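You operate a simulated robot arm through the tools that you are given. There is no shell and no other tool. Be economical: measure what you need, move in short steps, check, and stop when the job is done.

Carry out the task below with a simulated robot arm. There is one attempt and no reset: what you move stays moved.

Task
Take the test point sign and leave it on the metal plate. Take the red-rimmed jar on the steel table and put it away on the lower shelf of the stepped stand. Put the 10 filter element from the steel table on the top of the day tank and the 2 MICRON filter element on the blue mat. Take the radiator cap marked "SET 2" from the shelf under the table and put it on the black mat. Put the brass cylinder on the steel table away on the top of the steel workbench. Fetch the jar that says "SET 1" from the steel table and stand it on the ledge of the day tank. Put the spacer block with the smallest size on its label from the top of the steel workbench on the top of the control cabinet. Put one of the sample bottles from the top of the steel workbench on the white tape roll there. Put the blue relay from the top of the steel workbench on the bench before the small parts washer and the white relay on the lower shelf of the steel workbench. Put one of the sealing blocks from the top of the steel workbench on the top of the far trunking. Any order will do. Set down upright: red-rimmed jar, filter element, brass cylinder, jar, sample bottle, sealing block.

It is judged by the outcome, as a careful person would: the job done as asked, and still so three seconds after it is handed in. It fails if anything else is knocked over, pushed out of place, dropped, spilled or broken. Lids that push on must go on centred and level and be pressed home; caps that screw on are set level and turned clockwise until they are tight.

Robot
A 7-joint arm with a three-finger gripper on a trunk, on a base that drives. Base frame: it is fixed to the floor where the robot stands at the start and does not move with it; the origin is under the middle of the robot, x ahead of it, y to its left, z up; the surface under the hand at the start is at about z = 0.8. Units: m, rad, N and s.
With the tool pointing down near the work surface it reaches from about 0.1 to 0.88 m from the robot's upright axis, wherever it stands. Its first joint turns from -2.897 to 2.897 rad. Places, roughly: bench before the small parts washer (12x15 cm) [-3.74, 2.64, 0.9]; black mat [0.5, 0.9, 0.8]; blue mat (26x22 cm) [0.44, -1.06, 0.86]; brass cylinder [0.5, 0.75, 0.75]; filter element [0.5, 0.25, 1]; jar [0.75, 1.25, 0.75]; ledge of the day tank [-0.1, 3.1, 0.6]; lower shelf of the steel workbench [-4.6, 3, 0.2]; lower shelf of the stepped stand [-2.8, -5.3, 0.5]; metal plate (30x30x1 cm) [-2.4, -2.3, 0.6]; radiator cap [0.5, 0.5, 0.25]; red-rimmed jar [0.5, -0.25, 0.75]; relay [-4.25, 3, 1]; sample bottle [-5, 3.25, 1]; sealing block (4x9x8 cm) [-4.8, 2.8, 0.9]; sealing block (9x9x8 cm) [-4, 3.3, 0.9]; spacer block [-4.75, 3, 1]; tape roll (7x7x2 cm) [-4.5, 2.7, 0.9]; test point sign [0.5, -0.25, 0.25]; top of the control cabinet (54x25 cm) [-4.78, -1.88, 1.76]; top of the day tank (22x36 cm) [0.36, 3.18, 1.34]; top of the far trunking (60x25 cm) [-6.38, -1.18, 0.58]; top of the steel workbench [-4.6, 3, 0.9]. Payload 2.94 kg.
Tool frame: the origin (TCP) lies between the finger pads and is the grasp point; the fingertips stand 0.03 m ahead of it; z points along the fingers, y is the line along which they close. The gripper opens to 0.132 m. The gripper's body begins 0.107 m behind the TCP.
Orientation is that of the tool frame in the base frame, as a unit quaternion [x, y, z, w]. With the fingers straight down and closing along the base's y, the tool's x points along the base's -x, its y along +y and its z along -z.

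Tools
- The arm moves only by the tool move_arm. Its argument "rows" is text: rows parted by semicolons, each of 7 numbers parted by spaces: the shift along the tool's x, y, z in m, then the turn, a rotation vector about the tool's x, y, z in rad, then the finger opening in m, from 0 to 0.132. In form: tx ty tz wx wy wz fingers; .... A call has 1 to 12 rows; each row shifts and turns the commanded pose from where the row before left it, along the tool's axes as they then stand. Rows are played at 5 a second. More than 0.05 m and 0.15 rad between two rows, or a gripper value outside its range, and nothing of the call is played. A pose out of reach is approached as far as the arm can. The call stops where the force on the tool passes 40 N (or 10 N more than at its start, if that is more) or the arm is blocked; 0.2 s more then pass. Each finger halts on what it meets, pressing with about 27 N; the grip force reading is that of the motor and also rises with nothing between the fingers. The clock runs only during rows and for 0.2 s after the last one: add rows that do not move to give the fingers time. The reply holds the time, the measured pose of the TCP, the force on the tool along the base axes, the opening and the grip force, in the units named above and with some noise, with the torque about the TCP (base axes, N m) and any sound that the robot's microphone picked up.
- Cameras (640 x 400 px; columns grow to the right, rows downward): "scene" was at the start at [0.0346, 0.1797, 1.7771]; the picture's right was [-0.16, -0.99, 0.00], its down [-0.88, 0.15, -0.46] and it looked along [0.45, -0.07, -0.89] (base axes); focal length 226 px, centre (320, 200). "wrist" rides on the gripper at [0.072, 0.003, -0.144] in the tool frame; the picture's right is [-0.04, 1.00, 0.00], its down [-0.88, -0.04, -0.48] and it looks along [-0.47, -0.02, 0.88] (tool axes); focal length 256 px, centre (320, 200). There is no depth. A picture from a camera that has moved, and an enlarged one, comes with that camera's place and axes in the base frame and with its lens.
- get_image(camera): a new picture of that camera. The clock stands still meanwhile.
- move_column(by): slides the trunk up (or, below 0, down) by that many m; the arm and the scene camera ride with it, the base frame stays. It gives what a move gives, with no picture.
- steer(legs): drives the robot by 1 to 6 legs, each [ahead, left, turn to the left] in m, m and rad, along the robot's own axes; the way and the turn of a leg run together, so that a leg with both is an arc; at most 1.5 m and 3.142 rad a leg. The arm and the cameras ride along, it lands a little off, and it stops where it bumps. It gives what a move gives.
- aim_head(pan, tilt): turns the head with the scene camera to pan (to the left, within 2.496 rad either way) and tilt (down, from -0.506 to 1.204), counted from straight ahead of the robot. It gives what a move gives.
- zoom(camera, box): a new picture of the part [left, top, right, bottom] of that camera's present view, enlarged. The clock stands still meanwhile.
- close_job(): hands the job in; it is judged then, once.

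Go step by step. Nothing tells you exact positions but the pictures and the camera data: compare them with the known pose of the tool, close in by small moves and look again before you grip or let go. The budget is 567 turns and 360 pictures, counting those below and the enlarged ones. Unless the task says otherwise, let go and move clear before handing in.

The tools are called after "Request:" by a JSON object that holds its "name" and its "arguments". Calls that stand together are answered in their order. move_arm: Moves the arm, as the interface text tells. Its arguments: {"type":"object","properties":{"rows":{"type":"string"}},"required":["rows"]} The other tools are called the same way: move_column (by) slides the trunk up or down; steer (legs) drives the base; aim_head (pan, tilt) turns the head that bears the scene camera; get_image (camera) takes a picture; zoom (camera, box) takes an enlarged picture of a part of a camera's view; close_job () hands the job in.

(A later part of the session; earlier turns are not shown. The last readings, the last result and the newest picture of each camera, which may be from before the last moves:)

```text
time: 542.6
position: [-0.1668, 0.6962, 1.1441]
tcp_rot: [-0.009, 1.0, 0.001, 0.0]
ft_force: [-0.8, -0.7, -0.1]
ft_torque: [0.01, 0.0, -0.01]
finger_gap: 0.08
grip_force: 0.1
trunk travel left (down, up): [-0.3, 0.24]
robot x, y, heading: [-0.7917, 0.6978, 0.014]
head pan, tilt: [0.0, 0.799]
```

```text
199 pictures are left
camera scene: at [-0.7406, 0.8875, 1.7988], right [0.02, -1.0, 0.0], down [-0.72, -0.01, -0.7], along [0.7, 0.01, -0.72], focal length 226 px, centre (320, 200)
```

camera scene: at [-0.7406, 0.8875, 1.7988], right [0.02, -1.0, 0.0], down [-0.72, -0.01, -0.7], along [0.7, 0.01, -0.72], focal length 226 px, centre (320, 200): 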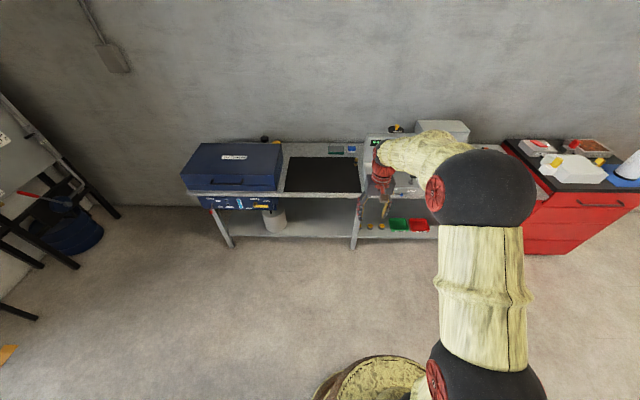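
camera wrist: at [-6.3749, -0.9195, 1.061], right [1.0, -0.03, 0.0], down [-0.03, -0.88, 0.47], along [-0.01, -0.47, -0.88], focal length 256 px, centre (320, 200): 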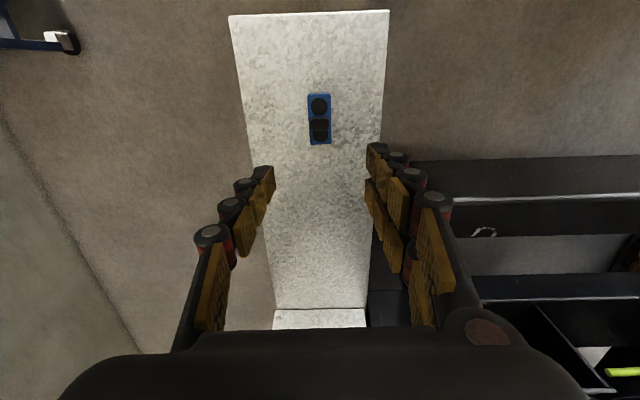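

Next the SET 2 radiator cap on the under-shelf. Shift right, lower trunk, and tilt the hand.

Request:
{"name": "steer", "arguments": {"legs": [[-0.1, -0.235, -0.014]]}}

Request:
{"name": "move_column", "arguments": {"by": -0.3}}

Request:
{"name": "move_arm", "arguments": {"rows": "0.02 0 0.035 0 -0.14 0 0.08;0.02 0 0.035 0 -0.14 0 0.08;0.02 0 0.035 0 -0.14 0 0.08;0.02 0 0.035 0 -0.14 0 0.08;0.02 0 0.035 0 -0.14 0 0.08;0.02 0 0.035 0 -0.14 0 0.08;0.01 0 0.042 0 0 0 0.08;0.01 0 0.042 0 0 0 0.08;0.01 0 0.042 0 0 0 0.08;0.01 0 0.042 0 0 0 0.08;0.01 0 0.042 0 0 0 0.08;0 0 0 0 0 0 0.08"}}

Request:
{"name": "get_image", "arguments": {"camera": "wrist"}}

```text
time: 544.5
position: [-0.2672, 0.4502, 1.1442]
tcp_rot: [-0.001, 1.0, 0.0, 0.001]
ft_force: [-1.1, -0.4, -0.3]
ft_torque: [0.01, 0.0, 0.02]
finger_gap: 0.0804
grip_force: 0.0
trunk travel left (down, up): [-0.3, 0.24]
robot x, y, heading: [-0.8889, 0.4583, 0.004]
head pan, tilt: [0.0, 0.799]
```

```text
time: 547.5
position: [-0.2663, 0.4491, 0.8441]
tcp_rot: [-0.001, 1.0, 0.0, 0.0]
ft_force: [-0.4, -0.6, 0.4]
ft_torque: [0.0, -0.02, 0.01]
finger_gap: 0.0803
grip_force: 0.1
trunk travel left (down, up): [0.0, 0.54]
robot x, y, heading: [-0.8902, 0.4571, -0.001]
head pan, tilt: [0.0, 0.799]
```

```text
time: 550.1
position: [-0.1834, 0.4463, 0.4426]
tcp_rot: [-0.001, 0.913, 0.001, 0.408]
ft_force: [-0.3, 0.1, -0.7]
ft_torque: [-0.01, -0.03, 0.02]
finger_gap: 0.0797
grip_force: 0.1
out of reach, approached as far as the arm can: row 5
trunk travel left (down, up): [0.0, 0.54]
robot x, y, heading: [-0.8916, 0.4551, 0.001]
head pan, tilt: [0.0, 0.799]
```

```text
198 pictures are left
camera wrist: at [-0.3392, 0.4475, 0.4832], right [0.03, 1.0, 0.03], down [0.23, -0.04, 0.97], along [0.97, -0.02, -0.23], focal length 256 px, centre (320, 200)
```

wrist: 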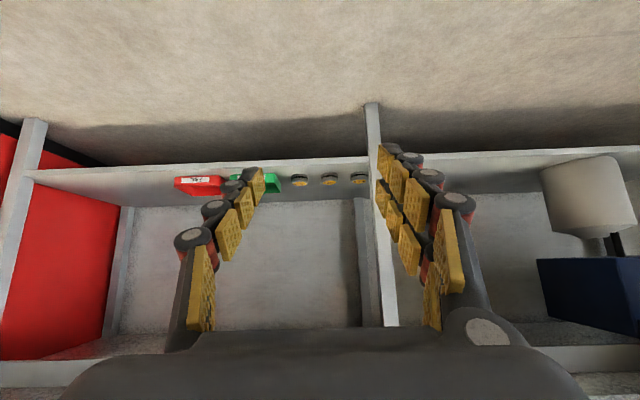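

Request:
{"name": "move_arm", "arguments": {"rows": "0.006 0.005 0.045 0 0 0 0.08;0.006 0.005 0.045 0 0 0 0.08;0.006 0.005 0.045 0 0 0 0.08;0.006 0.003 0.045 0 0 0 0.08;0 0 0 0 0 0 0.08"}}

Request:
{"name": "steer", "arguments": {"legs": [[0.42, 0, 0]]}}

Request:
{"name": "get_image", "arguments": {"camera": "wrist"}}

Request:
{"name": "get_image", "arguments": {"camera": "scene"}}

```text
time: 551.3
position: [-0.0654, 0.4642, 0.3045]
tcp_rot: [-0.002, 0.914, 0.002, 0.407]
ft_force: [-0.3, -0.3, -0.1]
ft_torque: [0.0, -0.02, 0.01]
finger_gap: 0.08
grip_force: 0.0
trunk travel left (down, up): [0.0, 0.54]
robot x, y, heading: [-0.889, 0.4627, -0.003]
head pan, tilt: [0.0, 0.799]
```

```text
time: 553.8
position: [0.3519, 0.4658, 0.3052]
tcp_rot: [-0.002, 0.913, 0.001, 0.408]
ft_force: [0.6, -0.2, 0.0]
ft_torque: [-0.01, 0.0, 0.0]
finger_gap: 0.08
grip_force: 0.0
trunk travel left (down, up): [0.0, 0.54]
robot x, y, heading: [-0.4714, 0.4589, 0.011]
head pan, tilt: [0.0, 0.799]
```

```text
197 pictures are left
camera wrist: at [0.1973, 0.4681, 0.3458], right [0.02, 1.0, 0.03], down [0.23, -0.04, 0.97], along [0.97, -0.01, -0.23], focal length 256 px, centre (320, 200)
```

wrist: 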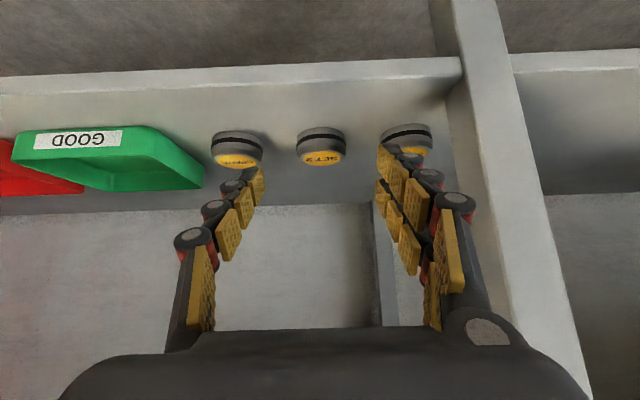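

```text
196 pictures are left
camera scene: at [-0.4189, 0.6513, 1.4988], right [0.0, -1.0, 0.0], down [-0.72, 0.0, -0.7], along [0.7, 0.0, -0.72], focal length 226 px, centre (320, 200)
```

scene: 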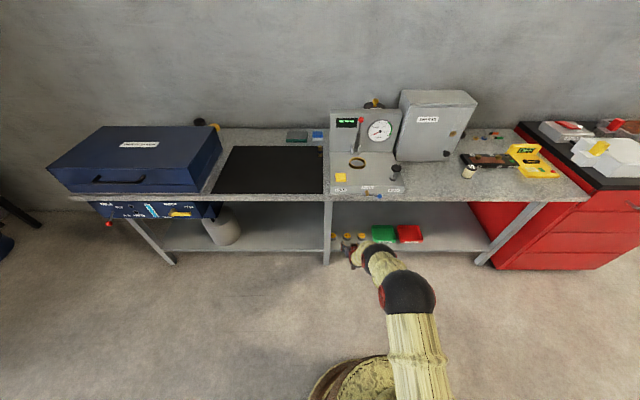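

Request:
{"name": "move_arm", "arguments": {"rows": "-0.004 0.002 0.04 0 0 0 0.08;-0.004 0 0.04 0 0 0 0.08;0 0 0 0 0 0 0.08"}}

Request:
{"name": "get_image", "arguments": {"camera": "wrist"}}

```text
time: 554.6
position: [0.4177, 0.4674, 0.2559]
tcp_rot: [-0.003, 0.914, 0.002, 0.406]
ft_force: [-0.1, 0.1, -0.5]
ft_torque: [-0.02, -0.04, 0.02]
finger_gap: 0.0797
grip_force: 0.1
trunk travel left (down, up): [0.0, 0.54]
robot x, y, heading: [-0.4703, 0.4592, 0.003]
head pan, tilt: [0.0, 0.799]
```

```text
195 pictures are left
camera wrist: at [0.263, 0.4701, 0.2972], right [0.02, 1.0, 0.03], down [0.23, -0.04, 0.97], along [0.97, -0.01, -0.23], focal length 256 px, centre (320, 200)
```

wrist: 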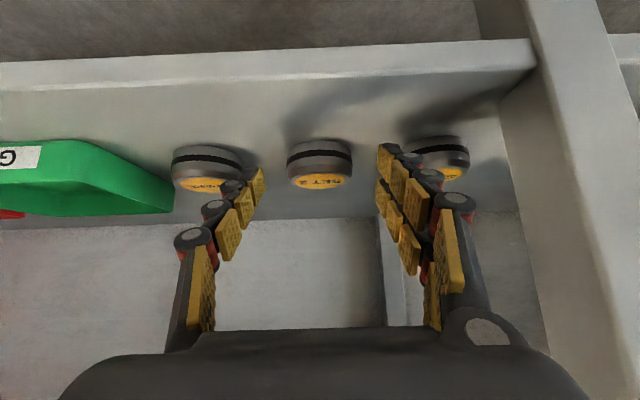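

Request:
{"name": "move_arm", "arguments": {"rows": "-0.001 0 0.02 0 0 0 0.072;-0.001 0 0.017 0 0 0 0.072;0 0 0 0 0 0 0.072"}}

Request:
{"name": "get_image", "arguments": {"camera": "wrist"}}

```text
time: 555.4
position: [0.4422, 0.4693, 0.2358]
tcp_rot: [-0.003, 0.913, 0.002, 0.407]
ft_force: [-0.4, 0.3, -0.8]
ft_torque: [0.0, -0.03, -0.02]
finger_gap: 0.0719
grip_force: 0.1
out of reach, approached as far as the arm can: row 2
trunk travel left (down, up): [0.0, 0.54]
robot x, y, heading: [-0.4653, 0.4596, 0.004]
head pan, tilt: [0.0, 0.799]
```

```text
194 pictures are left
camera wrist: at [0.2878, 0.4708, 0.2781], right [0.02, 1.0, 0.03], down [0.23, -0.04, 0.97], along [0.97, -0.01, -0.23], focal length 256 px, centre (320, 200)
```

wrist: 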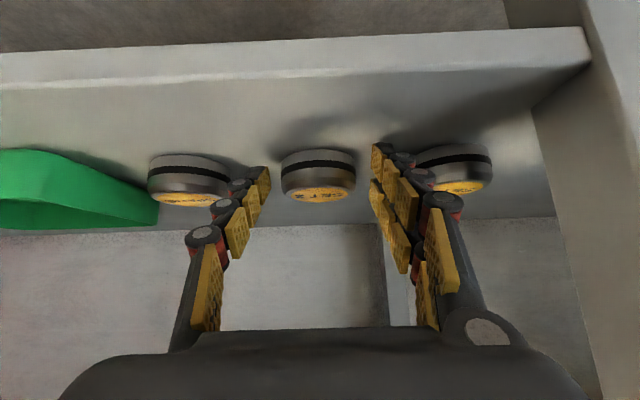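

Request:
{"name": "steer", "arguments": {"legs": [[0.02, 0, 0]]}}

Request:
{"name": "move_arm", "arguments": {"rows": "0.0045 0 0.004 0 0 0 0.072;0 0 0 0 0 0 0.06;0 0 0 0 0 0 0.04;0 0 0 0 0 0 0.04;0 0 0 0 0 0 0.04"}}

Request:
{"name": "get_image", "arguments": {"camera": "wrist"}}

```text
time: 556.2
position: [0.4621, 0.4701, 0.2372]
tcp_rot: [-0.003, 0.913, 0.002, 0.407]
ft_force: [0.3, 0.0, 0.5]
ft_torque: [-0.01, -0.02, 0.0]
finger_gap: 0.072
grip_force: 0.0
trunk travel left (down, up): [0.0, 0.54]
robot x, y, heading: [-0.45, 0.4613, 0.006]
head pan, tilt: [0.0, 0.799]
```

```text
time: 557.4
position: [0.4645, 0.4696, 0.2359]
tcp_rot: [-0.003, 0.912, 0.002, 0.41]
ft_force: [2.4, 6.8, 16.2]
ft_torque: [0.54, -0.32, 0.06]
finger_gap: 0.0566
grip_force: 26.6
trunk travel left (down, up): [0.0, 0.54]
robot x, y, heading: [-0.4521, 0.4637, 0.007]
head pan, tilt: [0.0, 0.799]
```

```text
193 pictures are left
camera wrist: at [0.3086, 0.4715, 0.2763], right [0.02, 1.0, 0.03], down [0.23, -0.04, 0.97], along [0.97, -0.01, -0.23], focal length 256 px, centre (320, 200)
```

wrist: 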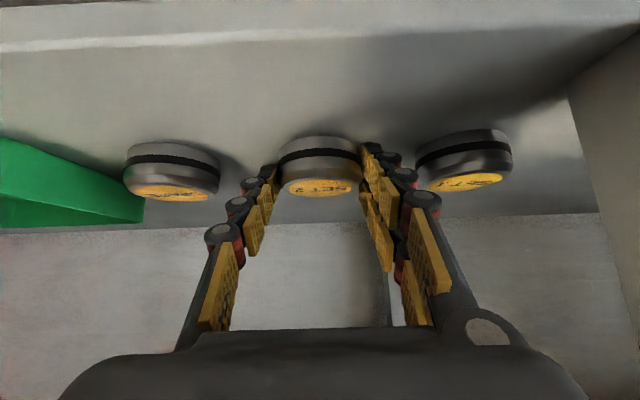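

Gripped the SET 2 cap; lift and check.

Request:
{"name": "move_arm", "arguments": {"rows": "-0.015 0 -0.0134 0 0 0 0.04;-0.015 0 -0.0134 0 0 0 0.04;-0.015 0 -0.0134 0 0 0 0.04;0 0 0 0 0 0 0.04"}}

Request:
{"name": "get_image", "arguments": {"camera": "wrist"}}

```text
time: 558.4
position: [0.4629, 0.4698, 0.2912]
tcp_rot: [-0.002, 0.914, 0.002, 0.407]
ft_force: [0.4, -0.5, -0.1]
ft_torque: [0.01, 0.07, 0.02]
finger_gap: 0.0568
grip_force: 27.1
trunk travel left (down, up): [0.0, 0.54]
robot x, y, heading: [-0.4512, 0.4638, 0.004]
head pan, tilt: [0.0, 0.799]
```

```text
192 pictures are left
camera wrist: at [0.3072, 0.4707, 0.3326], right [0.02, 1.0, 0.03], down [0.23, -0.04, 0.97], along [0.97, -0.01, -0.23], focal length 256 px, centre (320, 200)
```

wrist: 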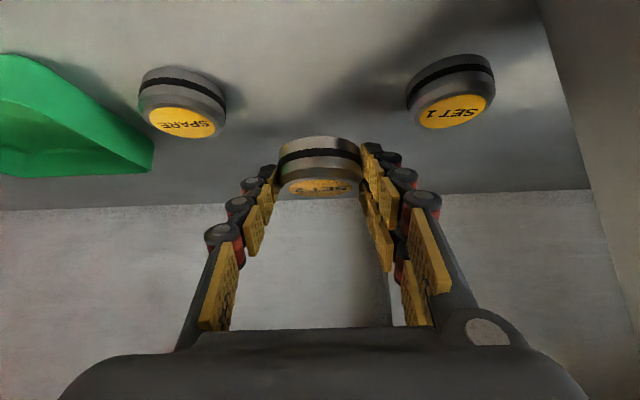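

Held. Back out, raise, and move to the black mat.

Request:
{"name": "steer", "arguments": {"legs": [[-0.65, 0, 0]]}}

Request:
{"name": "move_column", "arguments": {"by": 0.3}}

Request:
{"name": "move_arm", "arguments": {"rows": "-0.02 0 -0.044 0 0 0 0.04;-0.02 0 -0.044 0 0 0 0.04;-0.025 0 -0.042 0 0 0 0.04;-0.025 0 -0.042 0 0 0 0.04;-0.025 0 -0.042 0 0 0 0.04;-0.025 0 -0.042 0 0 0 0.04;-0.025 0 -0.042 0 0 0 0.04;-0.025 0 -0.042 0 0 0 0.04;0 0 0 0 0 0 0.04"}}

Request:
{"name": "steer", "arguments": {"legs": [[0, 0.42, 0], [0.55, 0, 0]]}}

Request:
{"name": "aim_head", "arguments": {"pan": 0.0, "tilt": 0.9}}

Request:
{"name": "get_image", "arguments": {"camera": "scene"}}

Request:
{"name": "get_image", "arguments": {"camera": "wrist"}}

```text
time: 562.0
position: [-0.1815, 0.4704, 0.2914]
tcp_rot: [-0.005, 0.913, 0.003, 0.408]
ft_force: [-0.4, 0.0, -1.1]
ft_torque: [0.01, 0.02, 0.02]
finger_gap: 0.0566
grip_force: 27.1
trunk travel left (down, up): [0.0, 0.54]
robot x, y, heading: [-1.0988, 0.461, 0.006]
head pan, tilt: [0.0, 0.799]
```

```text
time: 565.0
position: [-0.1814, 0.4697, 0.5913]
tcp_rot: [-0.005, 0.914, 0.003, 0.406]
ft_force: [0.0, -1.0, -0.5]
ft_torque: [0.01, 0.01, 0.0]
finger_gap: 0.0569
grip_force: 26.5
trunk travel left (down, up): [-0.3, 0.24]
robot x, y, heading: [-1.0971, 0.4551, 0.011]
head pan, tilt: [0.0, 0.799]
```

```text
time: 567.0
position: [-0.3065, 0.468, 0.9587]
tcp_rot: [-0.005, 0.914, 0.003, 0.407]
ft_force: [0.7, -0.6, 0.0]
ft_torque: [0.01, 0.04, -0.02]
finger_gap: 0.0567
grip_force: 26.9
trunk travel left (down, up): [-0.3, 0.24]
robot x, y, heading: [-1.0968, 0.4601, 0.01]
head pan, tilt: [0.0, 0.799]
```

```text
time: 572.4
position: [0.2424, 0.9025, 0.9581]
tcp_rot: [-0.009, 0.913, 0.004, 0.407]
ft_force: [-0.6, -0.2, -0.3]
ft_torque: [0.02, 0.05, 0.03]
finger_gap: 0.0567
grip_force: 26.5
trunk travel left (down, up): [-0.3, 0.24]
robot x, y, heading: [-0.5444, 0.8863, 0.019]
head pan, tilt: [0.0, 0.799]
```

```text
time: 573.0
position: [0.2421, 0.9027, 0.958]
tcp_rot: [-0.009, 0.913, 0.004, 0.408]
ft_force: [-0.4, -0.9, -0.6]
ft_torque: [0.01, 0.04, -0.02]
finger_gap: 0.0568
grip_force: 26.8
trunk travel left (down, up): [-0.3, 0.24]
robot x, y, heading: [-0.5468, 0.8844, 0.016]
head pan, tilt: [0.0, 0.901]
```

```text
191 pictures are left
camera scene: at [-0.502, 1.0757, 1.7909], right [0.02, -1.0, 0.0], down [-0.78, -0.01, -0.62], along [0.62, 0.01, -0.78], focal length 226 px, centre (320, 200)
```

scene: 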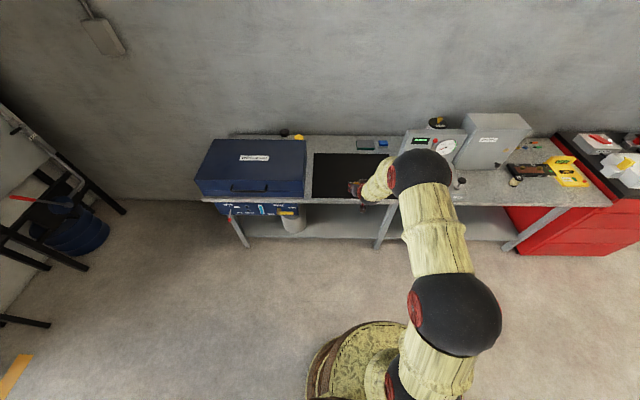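

```text
190 pictures are left
camera wrist: at [0.0863, 0.9021, 1.0006], right [0.01, 1.0, 0.03], down [0.23, -0.03, 0.97], along [0.97, 0.0, -0.23], focal length 256 px, centre (320, 200)
```

wrist: 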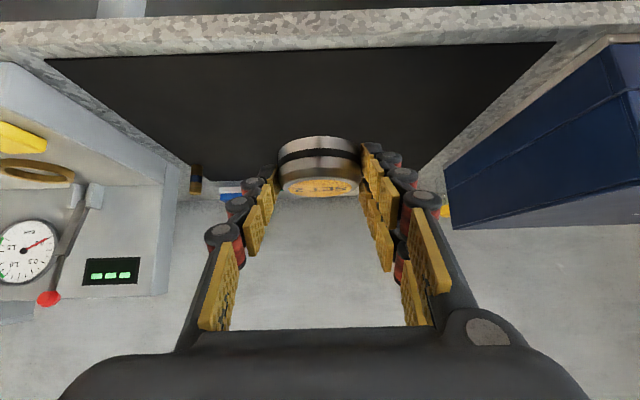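

Request:
{"name": "steer", "arguments": {"legs": [[0.18, 0, -0.016]]}}

Request:
{"name": "move_arm", "arguments": {"rows": "0.0223 0 0.02 0 0 0 0.04;0.0223 0 0.02 0 0 0 0.04;0.0223 0 0.02 0 0 0 0.04;0.006 0 0.0054 0 0 0 0.04;0 0 0 0 0 0 0.04"}}

Request:
{"name": "get_image", "arguments": {"camera": "wrist"}}

```text
time: 574.6
position: [0.4221, 0.8923, 0.9585]
tcp_rot: [-0.002, 0.913, 0.001, 0.407]
ft_force: [0.5, 0.2, -0.8]
ft_torque: [0.01, 0.01, 0.0]
finger_gap: 0.0566
grip_force: 26.9
trunk travel left (down, up): [-0.3, 0.24]
robot x, y, heading: [-0.3683, 0.8887, -0.001]
head pan, tilt: [0.0, 0.901]
```

```text
time: 575.8
position: [0.4225, 0.8933, 0.8617]
tcp_rot: [-0.002, 0.913, 0.001, 0.408]
ft_force: [-0.3, 0.3, -1.5]
ft_torque: [0.03, 0.04, 0.01]
finger_gap: 0.0569
grip_force: 26.9
trunk travel left (down, up): [-0.3, 0.24]
robot x, y, heading: [-0.3672, 0.8852, -0.0]
head pan, tilt: [0.0, 0.901]
```

```text
189 pictures are left
camera wrist: at [0.2666, 0.8947, 0.9018], right [0.02, 1.0, 0.03], down [0.23, -0.04, 0.97], along [0.97, -0.02, -0.23], focal length 256 px, centre (320, 200)
```

wrist: 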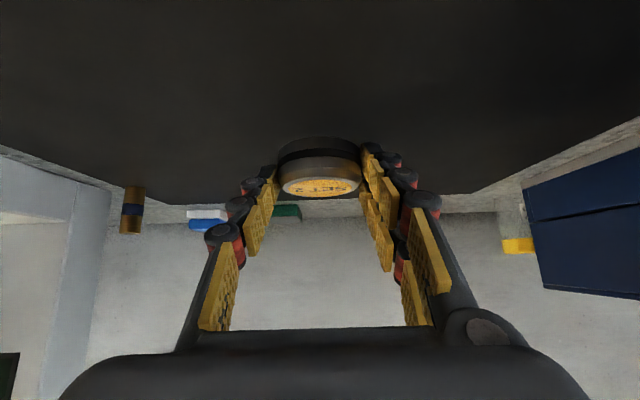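

Over the mat. Creep down to contact.

Request:
{"name": "move_arm", "arguments": {"rows": "0.0074 0 0.0067 0 0 0 0.04;0.0037 0 0.0034 0 0 0 0.04;0.003 0 0.0027 0 0 0 0.04;0 0 0 0 0 0 0.04"}}

```text
time: 576.8
position: [0.4221, 0.8936, 0.8417]
tcp_rot: [-0.003, 0.913, 0.002, 0.407]
ft_force: [0.2, 0.0, -1.0]
ft_torque: [0.0, 0.02, 0.0]
finger_gap: 0.0566
grip_force: 26.5
trunk travel left (down, up): [-0.3, 0.24]
robot x, y, heading: [-0.3673, 0.8809, -0.0]
head pan, tilt: [0.0, 0.901]
```

Request:
{"name": "move_arm", "arguments": {"rows": "0.0022 0 0.002 0 0 0 0.04;0.0022 0 0.002 0 0 0 0.04;0.0022 0 0.002 0 0 0 0.04;0 0 0 0 0 0 0.04"}}

```text
time: 577.8
position: [0.4231, 0.893, 0.8381]
tcp_rot: [-0.002, 0.912, 0.002, 0.411]
ft_force: [-13.0, -1.4, 33.4]
ft_torque: [0.46, 0.24, 0.18]
finger_gap: 0.0567
grip_force: 26.8
trunk travel left (down, up): [-0.3, 0.24]
robot x, y, heading: [-0.3655, 0.8891, 0.005]
head pan, tilt: [0.0, 0.901]
```

Firm contact. Ease up 4 mm equivalent, release, and back away.

Request:
{"name": "move_arm", "arguments": {"rows": "-0.003 0 -0.0027 0 0 0 0.04;0 0 0 0 0 0 0.04;0 0 0 0 0 0 0.06;0 0 0 0 0 0 0.08;0 0 0 0 0 0 0.08;-0.005 0 -0.03 0 0 0 0.08;-0.02 0 -0.04 0 0 0 0.08;-0.02 0 -0.04 0 0 0 0.08;-0.02 0 -0.04 0 0 0 0.08;0 0 0 0 0 0 0.08"}}

Request:
{"name": "get_image", "arguments": {"camera": "wrist"}}

```text
time: 580.0
position: [0.3542, 0.8947, 0.9856]
tcp_rot: [-0.001, 0.914, 0.001, 0.406]
ft_force: [0.7, -0.5, -0.8]
ft_torque: [-0.04, 0.03, -0.01]
finger_gap: 0.0797
grip_force: 0.0
trunk travel left (down, up): [-0.3, 0.24]
robot x, y, heading: [-0.3674, 0.8884, 0.002]
head pan, tilt: [0.0, 0.901]
```

```text
188 pictures are left
camera wrist: at [0.1981, 0.8949, 1.0272], right [0.02, 1.0, 0.03], down [0.23, -0.04, 0.97], along [0.97, -0.02, -0.23], focal length 256 px, centre (320, 200)
```

wrist: 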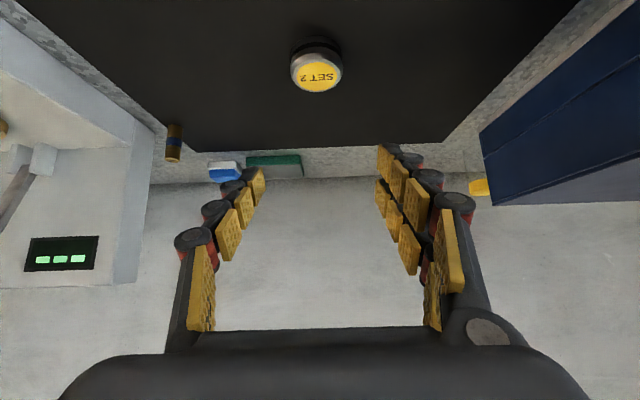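

SET 2 cap placed. Now straighten the hand and look at the two jars at the back for the "SET 1" label.

Request:
{"name": "move_arm", "arguments": {"rows": "-0.02 0 -0.04 0 0.14 0 0.1;-0.02 0 -0.04 0 0.14 0 0.1;-0.02 0 -0.04 0 0.14 0 0.1;-0.03 0 -0.03 0 0.14 0 0.1;-0.03 0 -0.03 0 0.14 0 0.1;-0.03 0 -0.03 0 0.14 0 0.1;0 0 0 0 0 0 0.1"}}

Request:
{"name": "steer", "arguments": {"legs": [[0.2, 0.12, 0]]}}

Request:
{"name": "aim_head", "arguments": {"pan": 0.0, "tilt": 0.75}}

Request:
{"name": "get_image", "arguments": {"camera": "scene"}}

Request:
{"name": "get_image", "arguments": {"camera": "wrist"}}

```text
time: 581.6
position: [0.3837, 0.89, 1.2278]
tcp_rot: [-0.003, 1.0, 0.001, 0.0]
ft_force: [0.5, -0.1, 0.1]
ft_torque: [-0.04, 0.04, 0.0]
finger_gap: 0.0999
grip_force: 0.1
trunk travel left (down, up): [-0.3, 0.24]
robot x, y, heading: [-0.3686, 0.8863, -0.001]
head pan, tilt: [0.0, 0.901]
```

```text
time: 583.3
position: [0.5814, 1.0126, 1.2263]
tcp_rot: [-0.002, 1.0, 0.0, -0.002]
ft_force: [-0.1, 0.0, -0.2]
ft_torque: [-0.03, 0.05, 0.02]
finger_gap: 0.0999
grip_force: 0.1
trunk travel left (down, up): [-0.3, 0.24]
robot x, y, heading: [-0.1708, 1.0058, 0.001]
head pan, tilt: [0.0, 0.901]
```

```text
time: 584.0
position: [0.5815, 1.0118, 1.2262]
tcp_rot: [-0.003, 1.0, 0.001, -0.001]
ft_force: [-0.2, 0.4, 0.6]
ft_torque: [0.02, 0.02, 0.01]
finger_gap: 0.1002
grip_force: 0.0
trunk travel left (down, up): [-0.3, 0.24]
robot x, y, heading: [-0.1664, 1.0072, 0.005]
head pan, tilt: [0.0, 0.75]
```

```text
187 pictures are left
camera scene: at [-0.113, 1.1974, 1.8027], right [0.0, -1.0, 0.0], down [-0.68, 0.0, -0.73], along [0.73, 0.0, -0.68], focal length 226 px, centre (320, 200)
```

scene: 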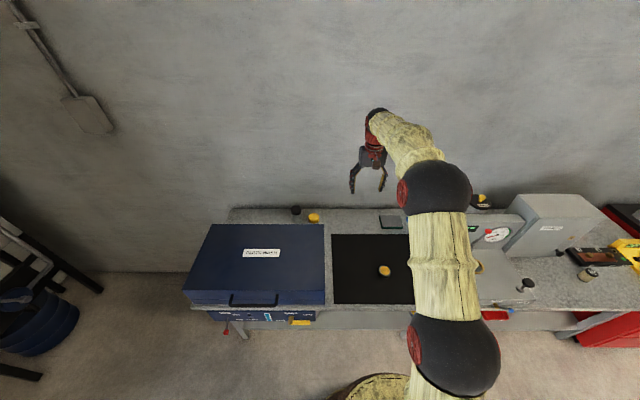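

```text
186 pictures are left
camera wrist: at [0.5099, 1.014, 1.3693], right [0.04, 1.0, 0.0], down [0.88, -0.03, 0.47], along [0.47, -0.02, -0.88], focal length 256 px, centre (320, 200)
```

wrist: 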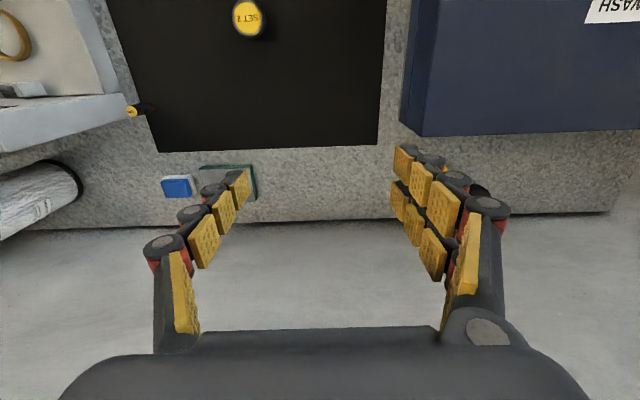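

Request:
{"name": "zoom", "arguments": {"camera": "scene", "box": [270, 195, 340, 235]}}

Request:
{"name": "move_arm", "arguments": {"rows": "0.045 0.015 0 0 0 0 0.1;0.045 0.015 0 0 0 0 0.1;0 0.045 0 0 0 0 0.1;0 0.045 0 0 0 0 0.1;0 0.045 0 0 0 0 0.1;0 0.045 0 0 0 0 0.1;0 0.02 0 0 0 0 0.1"}}

Request:
{"name": "get_image", "arguments": {"camera": "wrist"}}

```text
9.14 times, centred on (305, 215) of scene
camera zoom: at [-0.113, 1.1974, 1.8027], right [0.0, -1.0, 0.0], down [-0.68, 0.0, -0.73], along [0.73, 0.0, -0.68], focal length 2070 px, centre (457, 63)
```

zoom: 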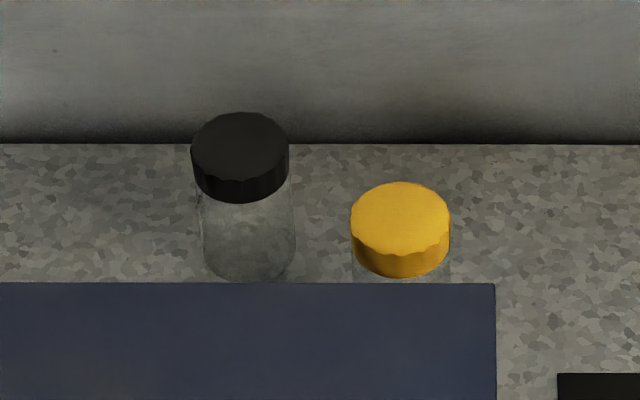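

```text
time: 585.6
position: [0.4909, 1.2411, 1.2257]
tcp_rot: [-0.003, 1.0, 0.0, -0.001]
ft_force: [0.3, -0.6, -0.2]
ft_torque: [-0.01, 0.0, 0.0]
finger_gap: 0.1001
grip_force: 0.0
trunk travel left (down, up): [-0.3, 0.24]
robot x, y, heading: [-0.1709, 1.0067, 0.001]
head pan, tilt: [0.0, 0.75]
```

```text
184 pictures are left
camera wrist: at [0.419, 1.2443, 1.3691], right [0.04, 1.0, 0.0], down [0.88, -0.03, 0.47], along [0.47, -0.02, -0.88], focal length 256 px, centre (320, 200)
```

wrist: 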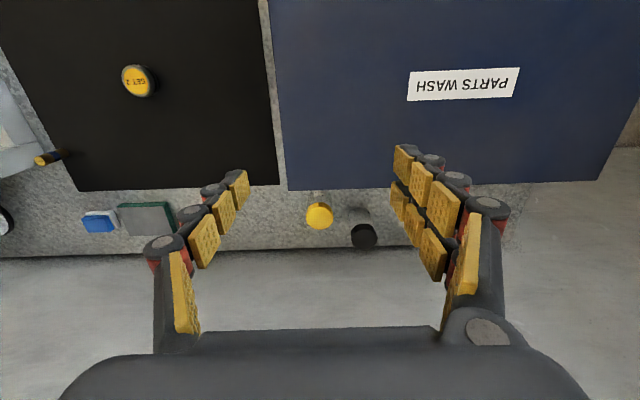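

Labels aren't visible from here; view from further right (label faces that way).

Request:
{"name": "steer", "arguments": {"legs": [[0, -0.75, 0]]}}

Request:
{"name": "aim_head", "arguments": {"pan": 0.75, "tilt": 0.7}}

Request:
{"name": "get_image", "arguments": {"camera": "scene"}}

```text
time: 589.7
position: [0.4925, 0.4903, 1.2257]
tcp_rot: [-0.001, 1.0, 0.001, -0.001]
ft_force: [0.4, -0.3, -0.2]
ft_torque: [0.01, 0.03, 0.01]
finger_gap: 0.1004
grip_force: 0.1
trunk travel left (down, up): [-0.3, 0.24]
robot x, y, heading: [-0.1687, 0.255, 0.004]
head pan, tilt: [0.0, 0.75]
```

```text
time: 590.8
position: [0.4924, 0.4901, 1.2266]
tcp_rot: [-0.001, 1.0, 0.0, -0.001]
ft_force: [-0.1, -0.3, 0.1]
ft_torque: [0.02, 0.02, 0.02]
finger_gap: 0.1001
grip_force: 0.1
trunk travel left (down, up): [-0.3, 0.24]
robot x, y, heading: [-0.1718, 0.2587, -0.0]
head pan, tilt: [0.75, 0.7]
```

```text
183 pictures are left
camera scene: at [-0.1328, 0.5056, 1.807], right [0.68, -0.73, 0.0], down [-0.47, -0.44, -0.76], along [0.56, 0.52, -0.64], focal length 226 px, centre (320, 200)
```

scene: 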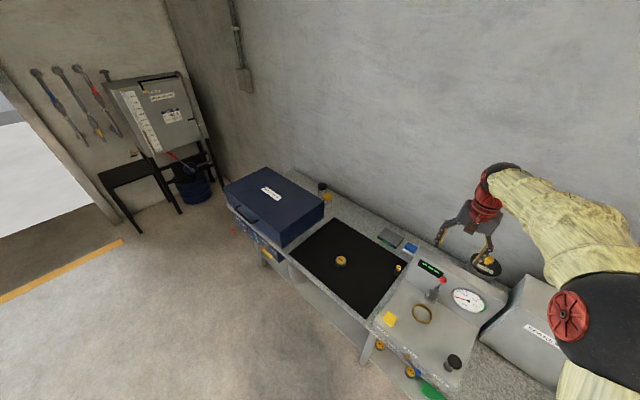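

Request:
{"name": "zoom", "arguments": {"camera": "scene", "box": [305, 170, 350, 205]}}

Request:
{"name": "zoom", "arguments": {"camera": "scene", "box": [90, 60, 240, 230]}}

```text
11.43 times, centred on (328, 188) of scene
camera zoom: at [-0.1328, 0.5056, 1.807], right [0.68, -0.73, 0.0], down [-0.47, -0.44, -0.76], along [0.56, 0.52, -0.64], focal length 2587 px, centre (234, 343)
```

zoom: 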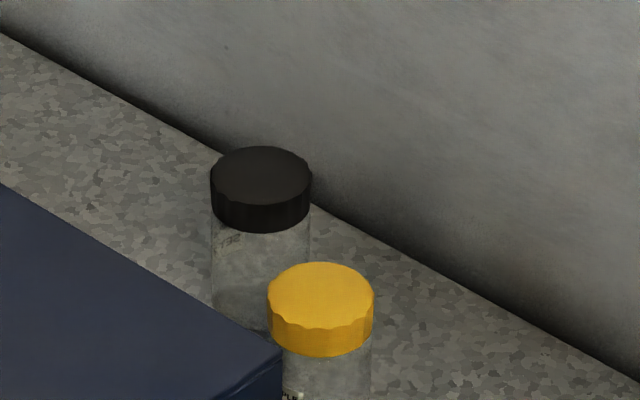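

```text
2.35 times, centred on (165, 145) of scene
camera zoom: at [-0.1328, 0.5056, 1.807], right [0.68, -0.73, 0.0], down [-0.47, -0.44, -0.76], along [0.56, 0.52, -0.64], focal length 533 px, centre (685, 329)
```

zoom: 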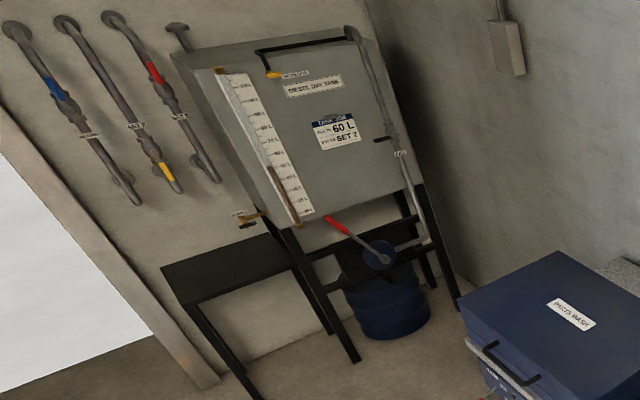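

The labels need a closer oblique view. I'll use the wrist camera, yawed and tilted toward the jars.

Request:
{"name": "steer", "arguments": {"legs": [[0, 0.43, 0]]}}

Request:
{"name": "move_arm", "arguments": {"rows": "0 0 0.02 0 0 -0.14 0.1;0 0 0.02 0 0 -0.14 0.1;0 0 0.02 0 0 -0.14 0.1;0 0 0.02 0 0 -0.14 0.1;0 0 0.02 0 0 -0.14 0.1;0 0 0.02 0 0 -0.14 0.1;0 0 0.02 0 0 -0.12 0.1;0 0 0 0 -0.14 0 0.1;0 0 0 0 -0.14 0 0.1;0 0 0 0 -0.14 0 0.1;0 0 0 0 -0.07 0 0.1;0 0 0 0 0 0 0.1"}}

Request:
{"name": "get_image", "arguments": {"camera": "wrist"}}

```text
time: 593.4
position: [0.4933, 0.9216, 1.2271]
tcp_rot: [0.0, 1.0, -0.001, -0.001]
ft_force: [0.1, 0.8, 0.6]
ft_torque: [-0.02, 0.02, 0.03]
finger_gap: 0.1
grip_force: 0.2
trunk travel left (down, up): [-0.3, 0.24]
robot x, y, heading: [-0.1659, 0.6912, -0.001]
head pan, tilt: [0.75, 0.7]
```

```text
time: 596.0
position: [0.4922, 0.9223, 1.0866]
tcp_rot: [-0.448, 0.861, 0.113, 0.214]
ft_force: [-0.3, 0.2, -0.4]
ft_torque: [-0.01, 0.01, -0.01]
finger_gap: 0.1001
grip_force: 0.1
trunk travel left (down, up): [-0.3, 0.24]
robot x, y, heading: [-0.1636, 0.6932, -0.002]
head pan, tilt: [0.75, 0.7]
```

```text
180 pictures are left
camera wrist: at [0.415, 0.8148, 1.1782], right [-0.8, 0.6, 0.02], down [0.35, 0.43, 0.83], along [0.49, 0.67, -0.55], focal length 256 px, centre (320, 200)
```

wrist: 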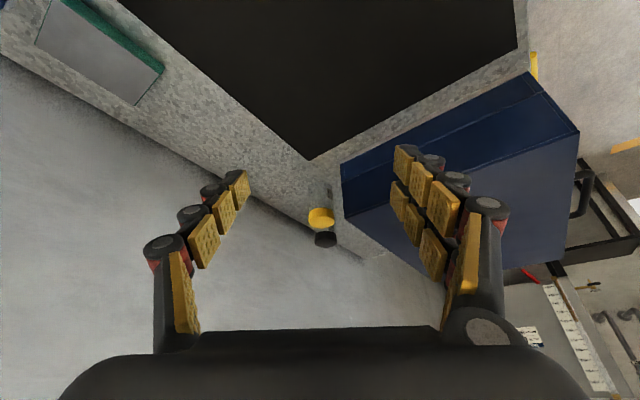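

Request:
{"name": "zoom", "arguments": {"camera": "wrist", "box": [295, 175, 360, 255]}}

```text
5.00 times, centred on (328, 215) of wrist
camera zoom: at [0.415, 0.8148, 1.1782], right [-0.8, 0.6, 0.02], down [0.35, 0.43, 0.83], along [0.49, 0.67, -0.55], focal length 1280 px, centre (282, 125)
```

zoom: 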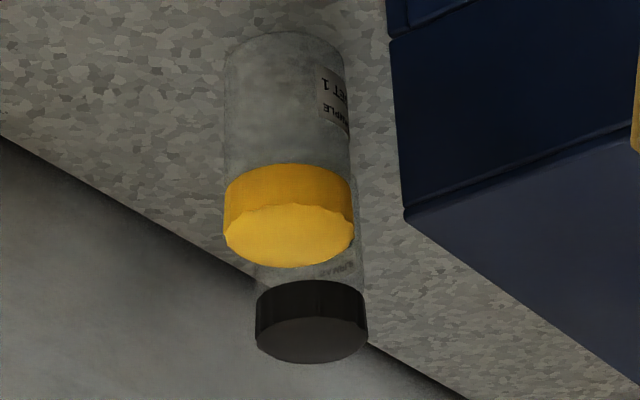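

The yellow-capped jar reads "SAMPLE SET 1". Restore the hand to vertical and go pick it.

Request:
{"name": "move_arm", "arguments": {"rows": "0 0 -0.02 0 0.14 0 0.1;0 0 -0.02 0 0.14 0 0.1;0 0 -0.02 0 0.14 0 0.1;0 0 -0.02 0 0.07 0 0.1;0 0 -0.02 0 0 0.14 0.1;0 0 -0.02 0 0 0.14 0.1;0 0 0 0 0 0.14 0.1;0 0 0 0 0 0.14 0.1;0 0 0 0 0 0.14 0.1;0 0 0 0 0 0.14 0.1;0 0 0 0 0 0.12 0.1;0 0 0 0 0 0 0.1"}}

Request:
{"name": "steer", "arguments": {"legs": [[0.05, 0.33, 0]]}}

Request:
{"name": "get_image", "arguments": {"camera": "wrist"}}

```text
time: 598.6
position: [0.4816, 0.9031, 1.2024]
tcp_rot: [0.0, 1.0, 0.0, 0.0]
ft_force: [1.1, 0.7, -0.2]
ft_torque: [-0.02, 0.01, -0.01]
finger_gap: 0.1005
grip_force: 0.1
trunk travel left (down, up): [-0.3, 0.24]
robot x, y, heading: [-0.166, 0.6882, -0.011]
head pan, tilt: [0.75, 0.7]
```

```text
time: 600.8
position: [0.5312, 1.2344, 1.2019]
tcp_rot: [-0.001, 1.0, 0.0, 0.0]
ft_force: [-0.5, 0.7, 0.1]
ft_torque: [-0.04, 0.01, 0.0]
finger_gap: 0.1001
grip_force: 0.0
trunk travel left (down, up): [-0.3, 0.24]
robot x, y, heading: [-0.1152, 1.0219, -0.003]
head pan, tilt: [0.75, 0.7]
```

```text
178 pictures are left
camera wrist: at [0.4594, 1.2371, 1.3452], right [0.04, 1.0, 0.0], down [0.88, -0.04, 0.47], along [0.47, -0.02, -0.88], focal length 256 px, centre (320, 200)
```

wrist: 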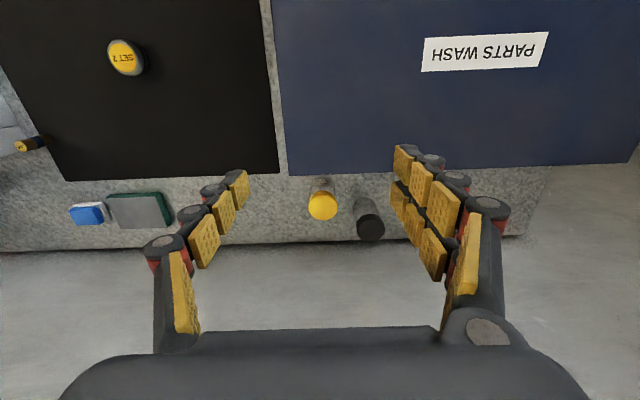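

Request:
{"name": "steer", "arguments": {"legs": [[0.02, 0.11, 0]]}}

Request:
{"name": "move_arm", "arguments": {"rows": "-0.034 -0.022 0 0 0 0 0.1;-0.034 -0.022 0 0 0 0 0.1;-0.034 -0.022 0 0 0 0 0.1;-0.034 -0.022 0 0 0 0 0.1;-0.03 -0.022 0 0 0 0 0.1;0 0 0.045 0 0 0 0.1;0 0 0.045 0 0 0 0.1;0 0 0.02 0 0 0 0.1;0 0 0 0 0 0 0.1"}}

Request:
{"name": "get_image", "arguments": {"camera": "wrist"}}

```text
time: 602.0
position: [0.5513, 1.3463, 1.2026]
tcp_rot: [-0.001, 1.0, 0.0, 0.0]
ft_force: [0.6, 1.0, 0.5]
ft_torque: [-0.1, 0.03, -0.02]
finger_gap: 0.1002
grip_force: 0.0
trunk travel left (down, up): [-0.3, 0.24]
robot x, y, heading: [-0.0986, 1.1306, 0.0]
head pan, tilt: [0.75, 0.7]
```

```text
time: 604.0
position: [0.7182, 1.2357, 1.0903]
tcp_rot: [0.0, 1.0, 0.001, -0.001]
ft_force: [0.6, -0.1, -0.3]
ft_torque: [-0.02, -0.02, 0.02]
finger_gap: 0.1003
grip_force: 0.0
trunk travel left (down, up): [-0.3, 0.24]
robot x, y, heading: [-0.0944, 1.1327, 0.002]
head pan, tilt: [0.75, 0.7]
```

```text
177 pictures are left
camera wrist: at [0.6453, 1.2379, 1.234], right [0.04, 1.0, 0.0], down [0.88, -0.04, 0.47], along [0.47, -0.02, -0.88], focal length 256 px, centre (320, 200)
```

wrist: 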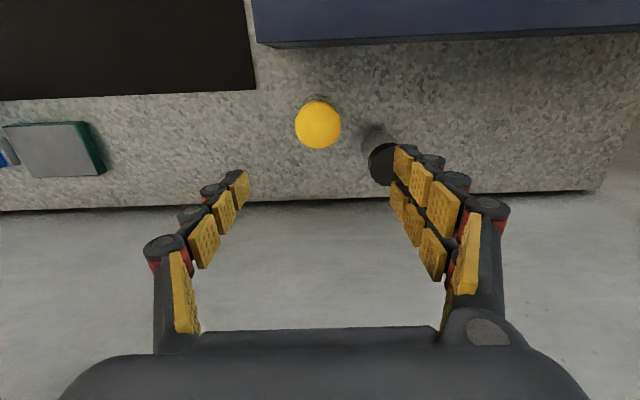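

Request:
{"name": "move_arm", "arguments": {"rows": "0 -0.002 0.045 0 0 0 0.08;0 0 0.045 0 0 0 0.08;0 0 0.045 0 0 0 0.08;0 0 0 0 0 0 0.08"}}

Request:
{"name": "get_image", "arguments": {"camera": "wrist"}}

Request:
{"name": "aim_head", "arguments": {"pan": -0.1, "tilt": 0.7}}

Request:
{"name": "zoom", "arguments": {"camera": "scene", "box": [220, 120, 420, 260]}}

```text
time: 605.0
position: [0.7175, 1.2348, 0.9577]
tcp_rot: [-0.001, 1.0, 0.001, 0.0]
ft_force: [-0.5, 0.0, 0.2]
ft_torque: [-0.02, 0.03, -0.01]
finger_gap: 0.0801
grip_force: 0.0
trunk travel left (down, up): [-0.3, 0.24]
robot x, y, heading: [-0.0937, 1.1298, 0.005]
head pan, tilt: [0.75, 0.7]
```

```text
176 pictures are left
camera wrist: at [0.6457, 1.2374, 1.1005], right [0.04, 1.0, 0.0], down [0.88, -0.04, 0.47], along [0.47, -0.02, -0.88], focal length 256 px, centre (320, 200)
```

wrist: 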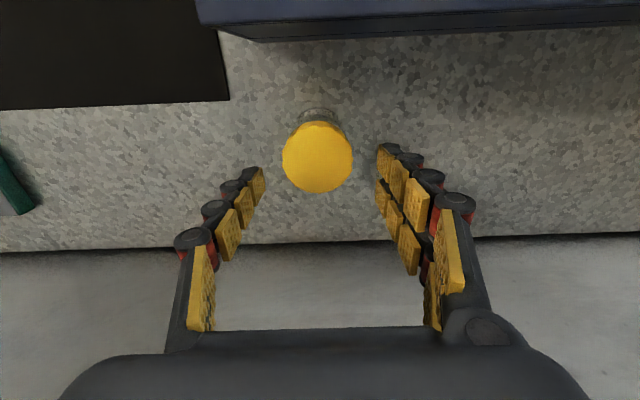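

```text
time: 606.2
position: [0.7184, 1.2338, 0.9577]
tcp_rot: [0.0, 1.0, 0.001, -0.001]
ft_force: [-0.2, -0.4, 0.1]
ft_torque: [0.01, 0.01, 0.01]
finger_gap: 0.0798
grip_force: 0.1
trunk travel left (down, up): [-0.3, 0.24]
robot x, y, heading: [-0.0927, 1.1307, 0.001]
head pan, tilt: [-0.099, 0.7]
```

```text
2.86 times, centred on (320, 190) of scene
camera zoom: at [-0.0383, 1.3133, 1.807], right [-0.1, -0.99, 0.0], down [-0.64, 0.06, -0.76], along [0.76, -0.08, -0.64], focal length 647 px, centre (320, 229)
```

zoom: 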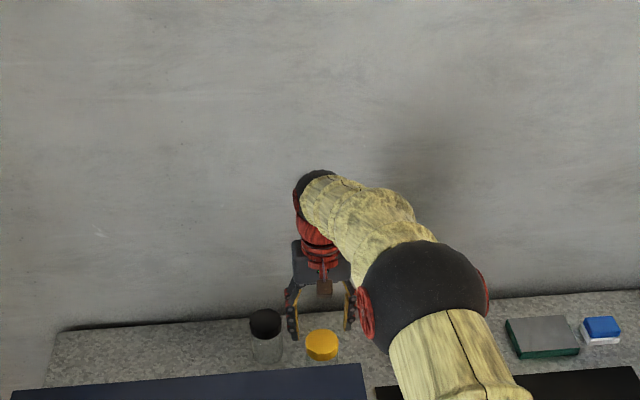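

Request:
{"name": "move_arm", "arguments": {"rows": "0 -0.001 0.04 0 0 0 0.08;0 0 0.035 0 0 0 0.08;0 0 0.03 0 0 0 0.08;0 0 0 0 0 0 0.06;0 0 0 0 0 0 0.04;0 0 0 0 0 0 0.04;0 0 0 0 0 0 0.04"}}

Request:
{"name": "get_image", "arguments": {"camera": "wrist"}}

```text
time: 607.8
position: [0.7165, 1.2328, 0.8537]
tcp_rot: [-0.001, 1.0, 0.0, -0.001]
ft_force: [0.6, -1.2, 1.9]
ft_torque: [0.02, -0.02, 0.02]
finger_gap: 0.0586
grip_force: 27.3
trunk travel left (down, up): [-0.3, 0.24]
robot x, y, heading: [-0.0965, 1.1291, -0.002]
head pan, tilt: [-0.099, 0.7]
```

```text
174 pictures are left
camera wrist: at [0.6448, 1.235, 0.996], right [0.04, 1.0, 0.0], down [0.88, -0.04, 0.47], along [0.47, -0.02, -0.88], focal length 256 px, centre (320, 200)
```

wrist: 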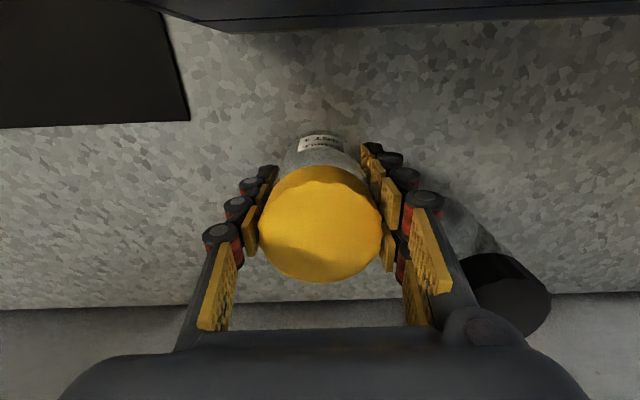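

Request:
{"name": "zoom", "arguments": {"camera": "wrist", "box": [285, 125, 355, 175]}}

Request:
{"name": "move_arm", "arguments": {"rows": "0 0 -0.03 0 0 0 0.04;0 0 -0.045 0 0 0 0.04;0 0 -0.045 0 0 0 0.04;0 0 -0.045 0 0 0 0.04;0 0 -0.045 0 0 0 0.04;0 0 -0.045 0 0 0 0.04;0 0 -0.045 0 0 0 0.04;0.03 0 0 0 0 0 0.04;0.045 0 0 0 0 0 0.04;0.045 0 0 0 0 0 0.04;0.045 0 0 0 0 0 0.04;0 0 0 0 0 0 0.04"}}

```text
8.00 times, centred on (320, 150) of wrist
camera zoom: at [0.6448, 1.235, 0.996], right [0.04, 1.0, 0.0], down [0.88, -0.04, 0.47], along [0.47, -0.02, -0.88], focal length 2048 px, centre (320, 600)
```

zoom: 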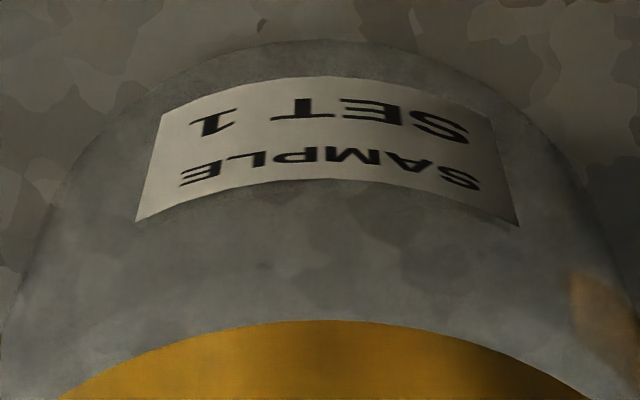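

```text
time: 610.4
position: [0.5517, 1.2322, 1.1503]
tcp_rot: [-0.001, 1.0, 0.0, -0.002]
ft_force: [0.2, 0.1, 0.8]
ft_torque: [0.0, 0.03, -0.02]
finger_gap: 0.0585
grip_force: 27.1
trunk travel left (down, up): [-0.3, 0.24]
robot x, y, heading: [-0.0973, 1.1325, -0.005]
head pan, tilt: [-0.099, 0.7]
```

Confirmed SET 1. Drive to the day tank.

Request:
{"name": "steer", "arguments": {"legs": [[-0.5, 0, 0], [0, 0, 1.575], [0.6, 0, 0]]}}

Request:
{"name": "aim_head", "arguments": {"pan": -0.3, "tilt": 0.6}}

Request:
{"name": "get_image", "arguments": {"camera": "scene"}}

```text
time: 620.1
position: [-0.6936, 2.3813, 1.1523]
tcp_rot: [-0.706, 0.708, 0.0, -0.002]
ft_force: [0.0, 0.0, -0.5]
ft_torque: [-0.04, -0.01, 0.0]
finger_gap: 0.0579
grip_force: 27.1
trunk travel left (down, up): [-0.3, 0.24]
robot x, y, heading: [-0.5968, 1.7345, 1.564]
head pan, tilt: [-0.099, 0.7]
```

```text
time: 620.9
position: [-0.6949, 2.3814, 1.1507]
tcp_rot: [-0.706, 0.709, 0.0, -0.001]
ft_force: [-0.9, -0.8, -0.9]
ft_torque: [0.01, 0.04, -0.02]
finger_gap: 0.0576
grip_force: 27.4
trunk travel left (down, up): [-0.3, 0.24]
robot x, y, heading: [-0.5983, 1.7348, 1.566]
head pan, tilt: [-0.3, 0.6]
```

```text
172 pictures are left
camera scene: at [-0.7581, 1.7901, 1.8156], right [0.95, -0.3, 0.0], down [-0.17, -0.54, -0.82], along [0.25, 0.79, -0.57], focal length 226 px, centre (320, 200)
```

scene: 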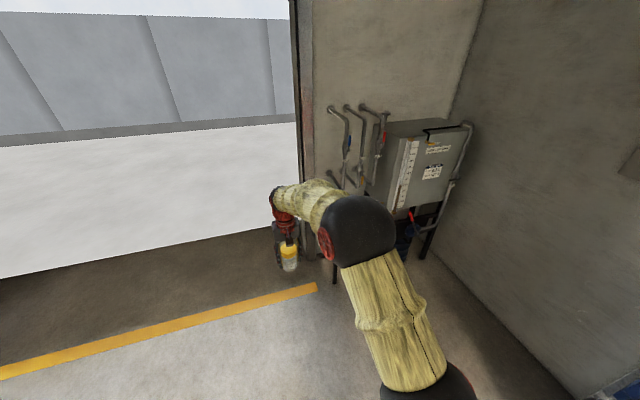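

Request:
{"name": "steer", "arguments": {"legs": [[0.3, 0, 0], [0, -0.35, 0]]}}

Request:
{"name": "aim_head", "arguments": {"pan": -0.45, "tilt": 0.7}}

Request:
{"name": "get_image", "arguments": {"camera": "scene"}}

Request:
{"name": "get_image", "arguments": {"camera": "wrist"}}

```text
time: 624.8
position: [-0.3433, 2.6794, 1.1514]
tcp_rot: [0.708, -0.707, 0.001, 0.001]
ft_force: [-0.1, 0.3, 0.1]
ft_torque: [-0.02, 0.02, 0.0]
finger_gap: 0.0574
grip_force: 26.9
trunk travel left (down, up): [-0.3, 0.24]
robot x, y, heading: [-0.2411, 2.0315, 1.571]
head pan, tilt: [-0.3, 0.6]
```

```text
time: 625.5
position: [-0.3444, 2.6776, 1.1522]
tcp_rot: [0.708, -0.706, 0.0, 0.002]
ft_force: [-0.4, 0.5, -0.4]
ft_torque: [0.0, -0.02, 0.0]
finger_gap: 0.0575
grip_force: 27.2
trunk travel left (down, up): [-0.3, 0.24]
robot x, y, heading: [-0.2428, 2.0287, 1.57]
head pan, tilt: [-0.45, 0.7]
```

```text
171 pictures are left
camera scene: at [-0.3952, 2.0788, 1.807], right [0.9, -0.44, 0.0], down [-0.28, -0.58, -0.77], along [0.33, 0.69, -0.64], focal length 226 px, centre (320, 200)
```

scene: 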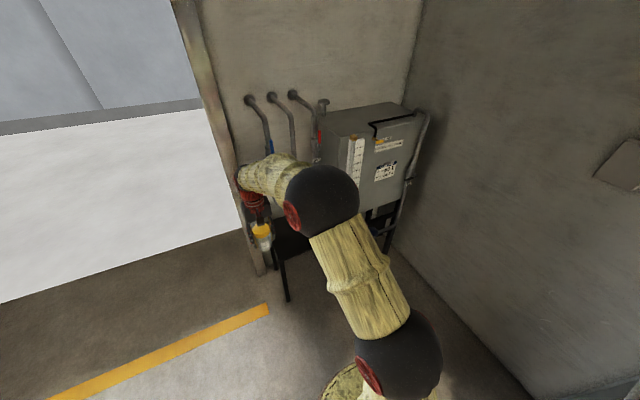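

```text
170 pictures are left
camera wrist: at [-0.3472, 2.6066, 1.2951], right [-1.0, 0.04, 0.0], down [0.04, 0.88, 0.47], along [0.02, 0.47, -0.88], focal length 256 px, centre (320, 200)
```

wrist: 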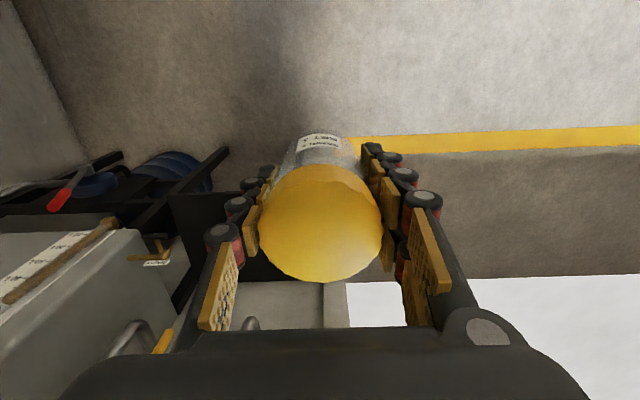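

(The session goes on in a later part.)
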